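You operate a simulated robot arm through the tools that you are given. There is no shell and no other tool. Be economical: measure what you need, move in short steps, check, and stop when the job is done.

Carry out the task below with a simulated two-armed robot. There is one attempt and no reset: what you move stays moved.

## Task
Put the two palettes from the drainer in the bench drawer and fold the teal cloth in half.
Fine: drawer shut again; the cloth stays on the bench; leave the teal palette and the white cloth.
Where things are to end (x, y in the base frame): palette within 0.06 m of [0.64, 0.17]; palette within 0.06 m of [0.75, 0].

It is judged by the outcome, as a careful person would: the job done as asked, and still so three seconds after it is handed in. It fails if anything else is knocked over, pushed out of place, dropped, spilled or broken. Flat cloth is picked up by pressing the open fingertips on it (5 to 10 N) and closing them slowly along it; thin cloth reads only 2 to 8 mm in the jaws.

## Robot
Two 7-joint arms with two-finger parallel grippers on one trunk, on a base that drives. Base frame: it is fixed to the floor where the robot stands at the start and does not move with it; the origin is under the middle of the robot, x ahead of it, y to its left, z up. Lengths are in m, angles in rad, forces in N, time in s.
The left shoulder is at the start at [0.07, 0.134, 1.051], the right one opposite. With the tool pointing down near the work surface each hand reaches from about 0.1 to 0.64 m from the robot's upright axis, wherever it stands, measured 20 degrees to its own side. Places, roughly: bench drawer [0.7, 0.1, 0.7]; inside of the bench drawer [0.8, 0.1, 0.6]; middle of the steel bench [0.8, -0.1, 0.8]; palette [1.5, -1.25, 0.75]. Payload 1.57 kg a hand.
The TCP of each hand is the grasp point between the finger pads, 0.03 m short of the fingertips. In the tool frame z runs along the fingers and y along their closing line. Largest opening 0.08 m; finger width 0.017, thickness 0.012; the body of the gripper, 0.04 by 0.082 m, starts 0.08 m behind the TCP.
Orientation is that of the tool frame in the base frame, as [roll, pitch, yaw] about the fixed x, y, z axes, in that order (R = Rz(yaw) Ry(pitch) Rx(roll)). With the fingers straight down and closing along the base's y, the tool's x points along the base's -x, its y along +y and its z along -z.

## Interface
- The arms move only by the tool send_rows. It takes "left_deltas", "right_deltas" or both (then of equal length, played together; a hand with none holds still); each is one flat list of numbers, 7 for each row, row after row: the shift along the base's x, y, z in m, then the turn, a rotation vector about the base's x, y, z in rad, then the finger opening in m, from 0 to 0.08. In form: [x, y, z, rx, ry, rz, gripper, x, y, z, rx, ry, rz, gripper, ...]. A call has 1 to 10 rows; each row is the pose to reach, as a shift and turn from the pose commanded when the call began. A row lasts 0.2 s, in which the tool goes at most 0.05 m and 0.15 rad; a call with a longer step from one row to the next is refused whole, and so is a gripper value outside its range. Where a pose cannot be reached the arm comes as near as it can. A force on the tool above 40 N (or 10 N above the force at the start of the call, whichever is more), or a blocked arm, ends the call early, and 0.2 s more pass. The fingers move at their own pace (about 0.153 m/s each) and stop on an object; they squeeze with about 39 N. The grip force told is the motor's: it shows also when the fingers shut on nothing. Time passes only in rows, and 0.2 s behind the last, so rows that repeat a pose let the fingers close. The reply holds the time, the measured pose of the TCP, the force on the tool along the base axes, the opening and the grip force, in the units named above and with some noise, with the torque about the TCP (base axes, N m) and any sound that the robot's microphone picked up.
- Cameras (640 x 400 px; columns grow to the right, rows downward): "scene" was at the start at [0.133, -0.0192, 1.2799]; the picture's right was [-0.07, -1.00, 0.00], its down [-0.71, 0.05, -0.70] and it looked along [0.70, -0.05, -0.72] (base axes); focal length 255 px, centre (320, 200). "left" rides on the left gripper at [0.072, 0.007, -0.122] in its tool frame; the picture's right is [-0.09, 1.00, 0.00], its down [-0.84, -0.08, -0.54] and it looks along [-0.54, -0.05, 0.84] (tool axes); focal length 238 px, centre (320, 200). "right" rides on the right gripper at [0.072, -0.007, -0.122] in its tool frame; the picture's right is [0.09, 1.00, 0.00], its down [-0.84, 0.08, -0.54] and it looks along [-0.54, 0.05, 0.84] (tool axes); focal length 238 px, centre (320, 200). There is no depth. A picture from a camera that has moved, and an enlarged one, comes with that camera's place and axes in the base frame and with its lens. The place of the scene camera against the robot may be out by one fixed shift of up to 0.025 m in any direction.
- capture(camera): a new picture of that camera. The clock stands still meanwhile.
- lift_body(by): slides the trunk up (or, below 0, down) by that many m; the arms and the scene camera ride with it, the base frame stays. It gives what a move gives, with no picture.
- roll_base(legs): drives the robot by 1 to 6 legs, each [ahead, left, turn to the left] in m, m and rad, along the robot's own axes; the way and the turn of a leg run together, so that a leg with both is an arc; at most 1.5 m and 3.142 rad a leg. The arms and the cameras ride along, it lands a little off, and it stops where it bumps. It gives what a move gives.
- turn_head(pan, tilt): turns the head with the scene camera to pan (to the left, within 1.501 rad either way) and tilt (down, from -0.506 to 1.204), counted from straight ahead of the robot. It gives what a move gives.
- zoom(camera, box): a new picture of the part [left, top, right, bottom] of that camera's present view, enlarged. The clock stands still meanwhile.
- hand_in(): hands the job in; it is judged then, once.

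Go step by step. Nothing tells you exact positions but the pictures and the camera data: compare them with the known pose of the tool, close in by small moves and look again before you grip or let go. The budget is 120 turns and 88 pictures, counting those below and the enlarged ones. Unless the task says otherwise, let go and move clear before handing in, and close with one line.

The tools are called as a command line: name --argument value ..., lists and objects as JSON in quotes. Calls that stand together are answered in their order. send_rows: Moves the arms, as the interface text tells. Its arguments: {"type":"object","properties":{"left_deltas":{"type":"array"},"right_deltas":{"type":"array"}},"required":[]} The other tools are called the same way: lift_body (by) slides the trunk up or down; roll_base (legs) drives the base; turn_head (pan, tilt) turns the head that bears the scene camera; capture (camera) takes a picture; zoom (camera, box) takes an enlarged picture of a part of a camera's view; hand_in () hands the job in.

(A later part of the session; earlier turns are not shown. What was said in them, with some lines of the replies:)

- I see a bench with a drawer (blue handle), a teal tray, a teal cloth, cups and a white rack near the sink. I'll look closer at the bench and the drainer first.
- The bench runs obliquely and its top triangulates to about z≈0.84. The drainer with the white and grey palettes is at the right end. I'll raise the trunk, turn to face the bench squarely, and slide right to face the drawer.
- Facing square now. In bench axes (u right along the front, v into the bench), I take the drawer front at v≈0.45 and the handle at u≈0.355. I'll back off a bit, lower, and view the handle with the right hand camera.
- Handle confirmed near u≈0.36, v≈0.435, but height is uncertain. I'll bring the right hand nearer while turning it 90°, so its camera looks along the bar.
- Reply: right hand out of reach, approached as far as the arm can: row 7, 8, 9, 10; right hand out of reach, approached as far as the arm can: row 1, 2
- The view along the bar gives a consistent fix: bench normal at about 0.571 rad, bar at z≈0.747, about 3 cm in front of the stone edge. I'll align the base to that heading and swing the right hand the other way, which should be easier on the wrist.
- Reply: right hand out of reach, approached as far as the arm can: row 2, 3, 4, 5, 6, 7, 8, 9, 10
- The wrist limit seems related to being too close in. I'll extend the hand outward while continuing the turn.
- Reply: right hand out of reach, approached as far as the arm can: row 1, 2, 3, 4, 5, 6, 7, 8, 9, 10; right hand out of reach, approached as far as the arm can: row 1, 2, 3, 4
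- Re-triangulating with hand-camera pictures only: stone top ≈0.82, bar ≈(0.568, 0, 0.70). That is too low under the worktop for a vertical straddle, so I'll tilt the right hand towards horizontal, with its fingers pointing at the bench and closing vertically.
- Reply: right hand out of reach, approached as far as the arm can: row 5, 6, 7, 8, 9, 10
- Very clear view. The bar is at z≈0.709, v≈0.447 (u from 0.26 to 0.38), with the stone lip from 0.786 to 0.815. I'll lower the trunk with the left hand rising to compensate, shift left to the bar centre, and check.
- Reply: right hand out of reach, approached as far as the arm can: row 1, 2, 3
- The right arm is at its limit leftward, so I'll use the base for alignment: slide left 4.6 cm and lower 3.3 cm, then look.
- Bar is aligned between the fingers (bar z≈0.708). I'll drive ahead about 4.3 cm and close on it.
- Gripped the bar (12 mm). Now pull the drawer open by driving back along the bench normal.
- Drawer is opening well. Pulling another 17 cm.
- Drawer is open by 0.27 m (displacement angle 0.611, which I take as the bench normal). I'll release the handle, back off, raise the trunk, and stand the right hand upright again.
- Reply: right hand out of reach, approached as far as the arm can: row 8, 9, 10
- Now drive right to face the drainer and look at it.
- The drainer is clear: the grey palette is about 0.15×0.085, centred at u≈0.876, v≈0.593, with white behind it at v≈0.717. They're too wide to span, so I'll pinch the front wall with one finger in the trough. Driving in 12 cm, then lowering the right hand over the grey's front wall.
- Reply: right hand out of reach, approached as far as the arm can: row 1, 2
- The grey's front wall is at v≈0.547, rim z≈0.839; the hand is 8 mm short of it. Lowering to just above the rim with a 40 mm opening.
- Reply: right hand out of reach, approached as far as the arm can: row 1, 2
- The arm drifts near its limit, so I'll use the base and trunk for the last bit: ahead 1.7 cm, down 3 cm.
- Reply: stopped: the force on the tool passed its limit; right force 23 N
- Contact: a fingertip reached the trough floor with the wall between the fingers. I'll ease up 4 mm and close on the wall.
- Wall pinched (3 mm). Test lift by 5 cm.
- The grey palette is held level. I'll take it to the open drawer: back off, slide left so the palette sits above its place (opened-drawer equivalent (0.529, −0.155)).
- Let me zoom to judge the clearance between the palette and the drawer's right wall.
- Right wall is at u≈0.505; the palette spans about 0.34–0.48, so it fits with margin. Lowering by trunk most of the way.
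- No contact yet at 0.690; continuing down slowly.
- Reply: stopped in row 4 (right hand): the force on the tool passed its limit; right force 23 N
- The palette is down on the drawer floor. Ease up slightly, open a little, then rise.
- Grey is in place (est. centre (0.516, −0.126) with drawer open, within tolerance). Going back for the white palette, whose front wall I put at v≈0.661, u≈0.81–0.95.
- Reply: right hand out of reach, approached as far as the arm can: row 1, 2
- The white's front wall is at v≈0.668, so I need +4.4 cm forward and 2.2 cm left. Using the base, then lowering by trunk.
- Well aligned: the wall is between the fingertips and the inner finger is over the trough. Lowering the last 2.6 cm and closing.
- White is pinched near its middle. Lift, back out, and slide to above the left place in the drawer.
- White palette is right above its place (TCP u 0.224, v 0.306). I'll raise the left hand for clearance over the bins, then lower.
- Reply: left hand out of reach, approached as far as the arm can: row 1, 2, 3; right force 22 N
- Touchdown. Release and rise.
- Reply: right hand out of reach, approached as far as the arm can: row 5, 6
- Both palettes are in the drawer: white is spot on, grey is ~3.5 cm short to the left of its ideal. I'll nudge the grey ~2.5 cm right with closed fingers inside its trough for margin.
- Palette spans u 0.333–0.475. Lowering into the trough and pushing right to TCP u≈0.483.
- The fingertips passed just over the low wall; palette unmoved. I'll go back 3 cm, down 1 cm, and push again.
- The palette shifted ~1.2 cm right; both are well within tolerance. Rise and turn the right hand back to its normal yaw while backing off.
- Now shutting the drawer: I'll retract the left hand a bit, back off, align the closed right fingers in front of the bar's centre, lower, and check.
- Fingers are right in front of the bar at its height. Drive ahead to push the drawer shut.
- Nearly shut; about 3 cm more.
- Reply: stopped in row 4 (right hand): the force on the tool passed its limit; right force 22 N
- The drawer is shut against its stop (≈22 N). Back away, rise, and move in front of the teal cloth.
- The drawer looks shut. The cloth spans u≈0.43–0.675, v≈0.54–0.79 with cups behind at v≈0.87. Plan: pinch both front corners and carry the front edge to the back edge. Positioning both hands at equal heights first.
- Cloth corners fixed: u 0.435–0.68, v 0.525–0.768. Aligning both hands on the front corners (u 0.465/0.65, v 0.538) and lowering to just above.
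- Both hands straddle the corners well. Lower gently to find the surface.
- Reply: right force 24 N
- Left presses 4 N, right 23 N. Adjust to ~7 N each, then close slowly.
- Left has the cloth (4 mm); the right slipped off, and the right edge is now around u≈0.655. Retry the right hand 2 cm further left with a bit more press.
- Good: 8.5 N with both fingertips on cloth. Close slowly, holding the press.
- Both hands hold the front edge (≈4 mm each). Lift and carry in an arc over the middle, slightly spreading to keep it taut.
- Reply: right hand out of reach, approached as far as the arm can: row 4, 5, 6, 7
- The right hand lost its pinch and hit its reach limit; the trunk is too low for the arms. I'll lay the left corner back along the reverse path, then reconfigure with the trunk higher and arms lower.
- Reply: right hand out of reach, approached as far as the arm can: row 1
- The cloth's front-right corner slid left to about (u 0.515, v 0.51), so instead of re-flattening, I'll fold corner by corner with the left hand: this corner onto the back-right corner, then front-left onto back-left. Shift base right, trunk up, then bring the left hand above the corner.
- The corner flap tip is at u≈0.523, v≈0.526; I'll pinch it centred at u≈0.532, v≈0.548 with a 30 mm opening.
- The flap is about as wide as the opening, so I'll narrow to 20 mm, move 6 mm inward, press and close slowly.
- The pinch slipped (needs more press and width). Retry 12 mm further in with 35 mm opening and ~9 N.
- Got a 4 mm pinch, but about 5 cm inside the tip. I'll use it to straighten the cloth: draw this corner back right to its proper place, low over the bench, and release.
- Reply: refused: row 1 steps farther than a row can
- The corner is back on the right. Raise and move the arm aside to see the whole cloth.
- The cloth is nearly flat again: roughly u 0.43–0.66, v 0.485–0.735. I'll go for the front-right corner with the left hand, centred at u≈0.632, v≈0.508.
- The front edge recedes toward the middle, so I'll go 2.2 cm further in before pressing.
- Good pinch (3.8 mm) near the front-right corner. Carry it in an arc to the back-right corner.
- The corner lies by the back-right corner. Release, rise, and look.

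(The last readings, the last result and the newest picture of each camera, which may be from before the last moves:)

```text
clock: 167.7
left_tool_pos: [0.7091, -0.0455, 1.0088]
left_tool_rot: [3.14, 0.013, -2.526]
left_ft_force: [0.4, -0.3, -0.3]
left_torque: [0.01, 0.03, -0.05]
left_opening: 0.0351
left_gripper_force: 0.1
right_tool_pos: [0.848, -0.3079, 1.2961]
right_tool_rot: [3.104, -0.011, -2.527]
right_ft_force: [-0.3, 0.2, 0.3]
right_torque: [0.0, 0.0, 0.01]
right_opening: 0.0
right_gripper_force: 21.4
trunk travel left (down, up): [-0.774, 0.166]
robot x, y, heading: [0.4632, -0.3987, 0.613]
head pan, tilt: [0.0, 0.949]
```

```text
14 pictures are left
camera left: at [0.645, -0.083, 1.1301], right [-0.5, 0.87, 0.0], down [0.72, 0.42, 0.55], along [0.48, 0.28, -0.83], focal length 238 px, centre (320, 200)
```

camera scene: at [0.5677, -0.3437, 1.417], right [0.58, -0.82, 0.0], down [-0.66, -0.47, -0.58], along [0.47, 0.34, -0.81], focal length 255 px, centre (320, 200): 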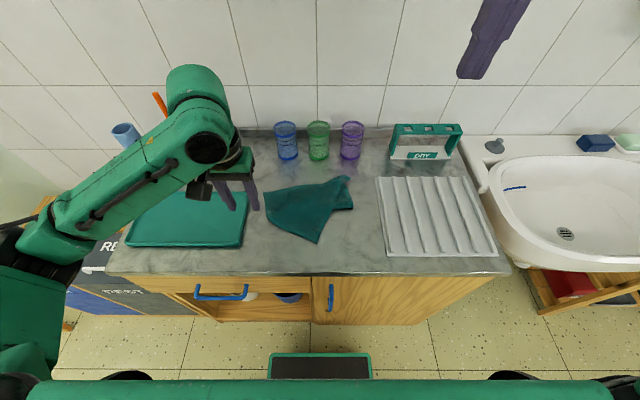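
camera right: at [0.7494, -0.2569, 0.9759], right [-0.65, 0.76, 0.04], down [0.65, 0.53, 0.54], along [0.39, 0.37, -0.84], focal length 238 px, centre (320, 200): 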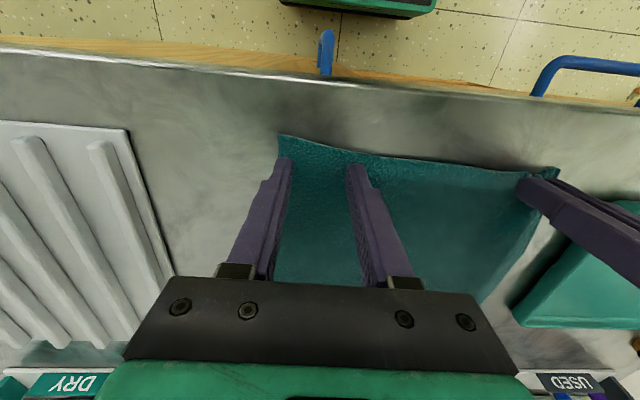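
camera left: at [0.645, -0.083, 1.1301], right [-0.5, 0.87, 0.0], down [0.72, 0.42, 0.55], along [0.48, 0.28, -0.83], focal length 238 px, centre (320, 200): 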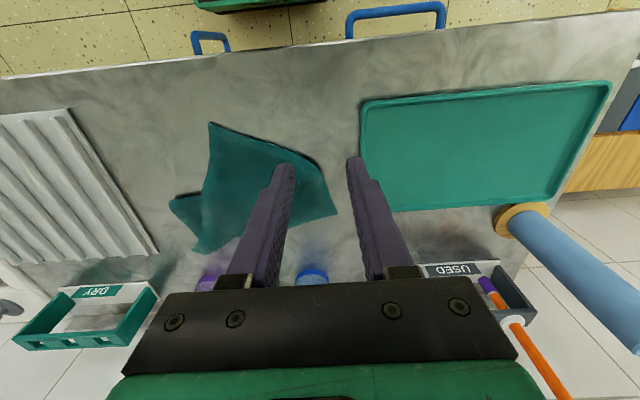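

zoom --camera "scene" --box '[250, 160, 370, 255]'

```text
4.21 times, centred on (310, 208) of scene
camera zoom: at [0.5677, -0.3437, 1.417], right [0.58, -0.82, 0.0], down [-0.66, -0.47, -0.58], along [0.47, 0.34, -0.81], focal length 1073 px, centre (362, 168)
```

zoom: 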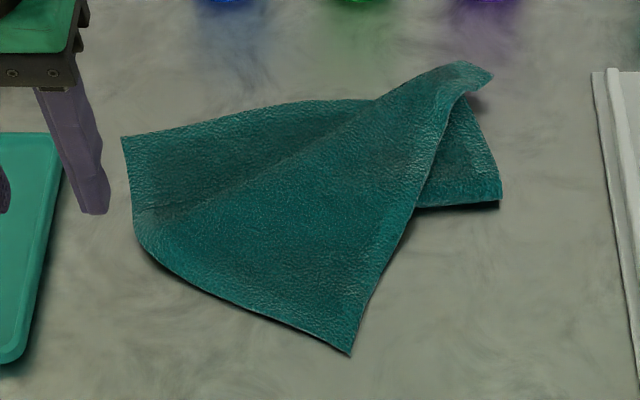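

The cloth is already folded diagonally: the front-left corner is now at u≈0.587, v≈0.557 and back-left at u≈0.43, v≈0.713. Bringing that loose corner onto back-left completes the half fold. Moving above it.

send_rows --left_deltas '[0.0224, -0.0173, -0.025, 0, 0, 0, 0.03, 0.0448, -0.0346, -0.05, 0, 0, 0, 0.03, 0.0672, -0.0518, -0.075, 0, 0, 0, 0.03, 0.0896, -0.0691, -0.1, 0, 0, 0, 0.03, 0.112, -0.0864, -0.125, 0, 0, 0, 0.03, 0.112, -0.0864, -0.134, 0, 0, 0, 0.03]'

capture --camera "left"

```text
clock: 169.1
left_tool_pos: [0.8207, -0.1307, 0.8715]
left_tool_rot: [-3.138, 0.011, -2.526]
left_ft_force: [-0.3, -0.1, -0.3]
left_torque: [-0.02, -0.01, 0.02]
left_opening: 0.0298
left_gripper_force: 0.0
right_tool_pos: [0.8456, -0.3063, 1.2959]
right_tool_rot: [3.107, -0.01, -2.525]
right_ft_force: [-0.2, 0.9, 0.2]
right_torque: [0.02, -0.01, -0.04]
right_opening: 0.0
right_gripper_force: 21.4
trunk travel left (down, up): [-0.774, 0.166]
robot x, y, heading: [0.4599, -0.3959, 0.612]
head pan, tilt: [0.0, 0.949]
```

```text
12 pictures are left
camera left: at [0.7558, -0.1666, 0.9943], right [-0.5, 0.87, 0.0], down [0.72, 0.42, 0.55], along [0.48, 0.28, -0.83], focal length 238 px, centre (320, 200)
```

left: 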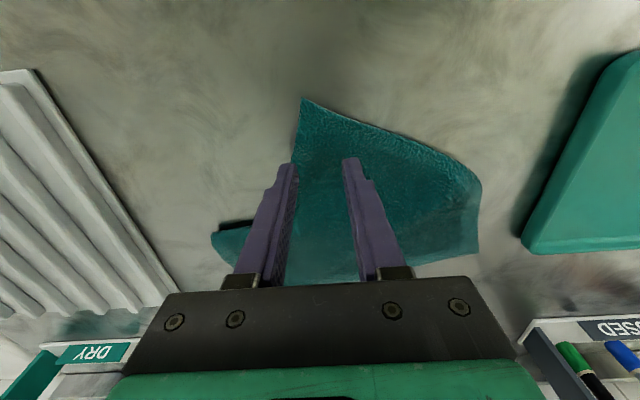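

Tip at u≈0.585, v≈0.555; more cloth lies to the left, so shift slightly left and toward the tip, then press.

send_rows --left_deltas '[-0.0173, 0.0037, 0, 0, 0, 0, 0.035, -0.0173, 0.0037, -0.012, 0, 0, 0, 0.035, -0.0173, 0.0037, -0.018, 0, 0, 0, 0.035, -0.0173, 0.0037, -0.0205, 0, 0, 0, 0.035, -0.0173, 0.0037, -0.0205, 0, 0, 0, 0.035]'

```text
clock: 170.3
left_tool_pos: [0.8028, -0.1274, 0.8539]
left_tool_rot: [-3.139, 0.012, -2.526]
left_ft_force: [0.3, -0.4, 4.5]
left_torque: [0.0, -0.03, 0.01]
left_opening: 0.035
left_gripper_force: 0.0
right_tool_pos: [0.8474, -0.3065, 1.2976]
right_tool_rot: [3.107, -0.01, -2.526]
right_ft_force: [-0.5, 0.1, 0.4]
right_torque: [0.02, -0.01, -0.02]
right_opening: 0.0
right_gripper_force: 21.8
trunk travel left (down, up): [-0.774, 0.166]
robot x, y, heading: [0.4612, -0.3993, 0.616]
head pan, tilt: [0.0, 0.949]
```

send_rows --left_deltas '[0, 0, -0.0009, 0, 0, 0, 0.035, 0, 0, -0.0009, 0, 0, 0, 0.031, 0, 0, -0.0009, 0, 0, 0, 0.027, 0, 0, -0.0009, 0, 0, 0, 0.023, 0, 0, -0.0009, 0, 0, 0, 0.019, 0, 0, -0.0009, 0, 0, 0, 0.015, 0, 0, -0.0009, 0, 0, 0, 0.011, 0, 0, -0.0009, 0, 0, 0, 0.007, 0, 0, -0.0009, 0, 0, 0, 0.003, 0, 0, -0.0009, 0, 0, 0, 0]'

capture --camera "left"

```text
clock: 172.5
left_tool_pos: [0.8024, -0.1277, 0.8523]
left_tool_rot: [3.141, 0.012, -2.526]
left_ft_force: [0.3, 0.1, 11.5]
left_torque: [-0.04, 0.0, -0.02]
left_opening: 0.0045
left_gripper_force: 24.7
right_tool_pos: [0.8457, -0.3078, 1.2977]
right_tool_rot: [3.106, -0.007, -2.526]
right_ft_force: [0.3, 0.3, -0.8]
right_torque: [0.03, 0.01, 0.01]
right_opening: 0.0
right_gripper_force: 20.9
trunk travel left (down, up): [-0.774, 0.166]
robot x, y, heading: [0.4648, -0.4007, 0.62]
head pan, tilt: [0.0, 0.949]
```

```text
11 pictures are left
camera left: at [0.7381, -0.1649, 0.9749], right [-0.5, 0.87, 0.0], down [0.72, 0.42, 0.55], along [0.48, 0.28, -0.83], focal length 238 px, centre (320, 200)
```

left: 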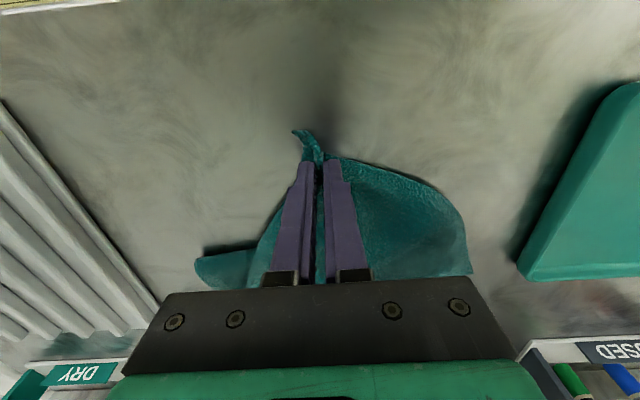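

Good pinch close to the tip. Carry it in an arc onto the back-left corner.

send_rows --left_deltas '[0, 0, 0.03, 0, 0, 0, 0, 0.0015, 0.0085, 0.06, 0, 0, 0, 0, 0.0045, 0.0255, 0.08, 0, 0, 0, 0, 0.009, 0.051, 0.09, 0, 0, 0, 0, 0.0135, 0.0765, 0.09, 0, 0, 0, 0, 0.0179, 0.102, 0.085, 0, 0, 0, 0, 0.0224, 0.1274, 0.07, 0, 0, 0, 0, 0.0269, 0.1529, 0.045, 0, 0, 0, 0, 0.0299, 0.1699, 0.015, 0, 0, 0, 0, 0.0299, 0.1699, 0.005, 0, 0, 0, 0]'

capture --camera "left"

```text
clock: 174.7
left_tool_pos: [0.8333, 0.0456, 0.8593]
left_tool_rot: [-3.141, 0.018, -2.528]
left_ft_force: [0.3, 1.4, 8.9]
left_torque: [0.04, -0.01, 0.0]
left_opening: 0.0041
left_gripper_force: 24.7
right_tool_pos: [0.8447, -0.3086, 1.2985]
right_tool_rot: [3.104, -0.01, -2.526]
right_ft_force: [0.3, -0.4, 0.0]
right_torque: [0.01, 0.0, 0.0]
right_opening: 0.0
right_gripper_force: 21.0
trunk travel left (down, up): [-0.774, 0.166]
robot x, y, heading: [0.4636, -0.4019, 0.613]
head pan, tilt: [0.0, 0.949]
```

```text
10 pictures are left
camera left: at [0.7681, 0.0072, 0.9811], right [-0.5, 0.87, 0.0], down [0.72, 0.41, 0.56], along [0.48, 0.28, -0.83], focal length 238 px, centre (320, 200)
```

left: 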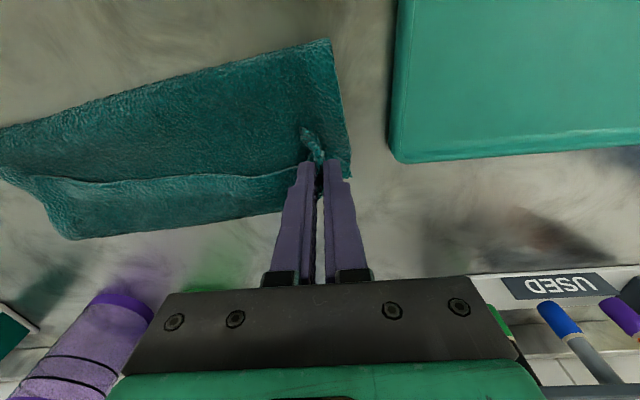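

That makes a near-rectangular half fold. Release and rise to check.

send_rows --left_deltas '[0, 0, 0, 0, 0, 0, 0.015, 0, 0, 0, 0, 0, 0, 0.022, 0, 0, 0.03, 0, 0, 0, 0.022, 0, 0, 0.07, 0, 0, 0, 0.022, -0.01, -0.007, 0.11, 0, 0, 0, 0.022, -0.05, -0.02, 0.13, 0, 0, 0, 0.022, -0.09, -0.03, 0.15, 0, 0, 0, 0.022, -0.13, -0.04, 0.15, 0, 0, 0, 0.022, -0.17, -0.03, 0.15, 0, 0, 0, 0.022, -0.2, 0.0, 0.15, 0, 0, 0, 0.022]'

zoom --camera "scene" --box '[220, 140, 400, 260]'

```text
clock: 176.9
left_tool_pos: [0.6294, 0.0417, 1.0043]
left_tool_rot: [-3.139, 0.011, -2.526]
left_ft_force: [-0.2, -0.2, 0.5]
left_torque: [0.01, 0.04, 0.01]
left_opening: 0.0221
left_gripper_force: 0.0
right_tool_pos: [0.8457, -0.3054, 1.2985]
right_tool_rot: [3.108, -0.01, -2.525]
right_ft_force: [-0.6, 0.4, 0.6]
right_torque: [-0.02, 0.0, -0.01]
right_opening: 0.0
right_gripper_force: 21.5
trunk travel left (down, up): [-0.774, 0.166]
robot x, y, heading: [0.4613, -0.3967, 0.615]
head pan, tilt: [0.0, 0.949]
```

```text
3.33 times, centred on (310, 200) of scene
camera zoom: at [0.5644, -0.3408, 1.4171], right [0.58, -0.82, 0.0], down [-0.66, -0.47, -0.58], along [0.48, 0.34, -0.81], focal length 850 px, centre (353, 200)
```

zoom: 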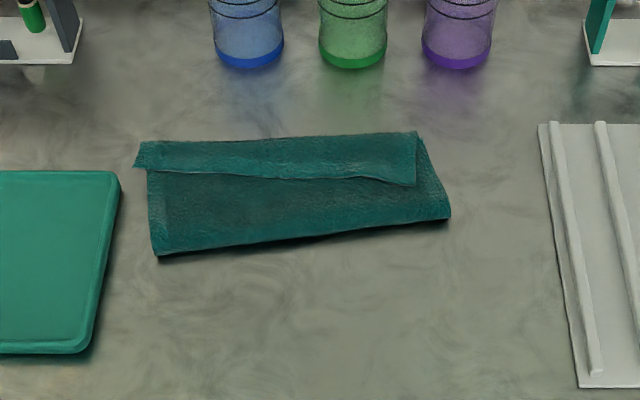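

Looks folded; let me check the back strip more closely.

zoom --camera "scene" --box '[252, 170, 352, 220]'

```text
6.40 times, centred on (302, 195) of scene
camera zoom: at [0.5644, -0.3408, 1.4171], right [0.58, -0.82, 0.0], down [-0.66, -0.47, -0.58], along [0.48, 0.34, -0.81], focal length 1631 px, centre (435, 232)
```

zoom: 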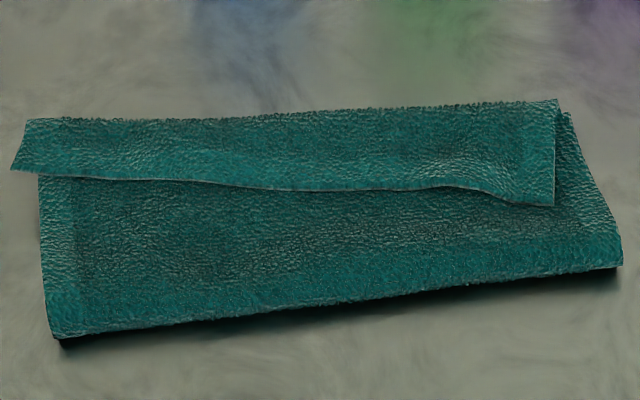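

The cloth is folded in half with its fold at the front and only a small turned hem; pulling that out would overshoot the back edge, so I leave it. I'll back the hands clear and do a final check of the whole bench.

roll_base --legs '[[-0.3, 0, 0]]'

capture --camera "scene"

```text
clock: 178.9
left_tool_pos: [0.3864, -0.1314, 1.003]
left_tool_rot: [-3.141, 0.008, -2.525]
left_ft_force: [-0.7, -0.4, 0.4]
left_torque: [0.0, 0.03, -0.03]
left_opening: 0.0219
left_gripper_force: 0.1
right_tool_pos: [0.6025, -0.4795, 1.2962]
right_tool_rot: [3.107, -0.012, -2.525]
right_ft_force: [-1.0, -0.4, -0.3]
right_torque: [-0.02, 0.01, 0.01]
right_opening: 0.0002
right_gripper_force: 21.4
trunk travel left (down, up): [-0.774, 0.166]
robot x, y, heading: [0.2173, -0.5752, 0.616]
head pan, tilt: [0.0, 0.949]
```

```text
7 pictures are left
camera scene: at [0.3218, -0.5148, 1.4168], right [0.58, -0.82, 0.0], down [-0.66, -0.47, -0.58], along [0.47, 0.34, -0.81], focal length 255 px, centre (320, 200)
```

scene: 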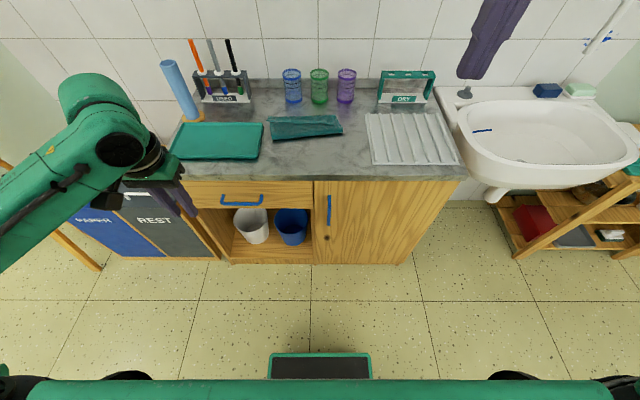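

The drawer is flush, the drainer is empty, the cloth is folded on the bench, and everything else stands as before. Handing in.

hand_in

```text
The job is handed in.
```

I put the white and grey palettes in the bench drawer, shut it, and folded the teal cloth in half on the bench. By my camera estimates both palettes are within 0.06 m of their targets; the fold has a turned-over hem of about 4 cm along the back edge.
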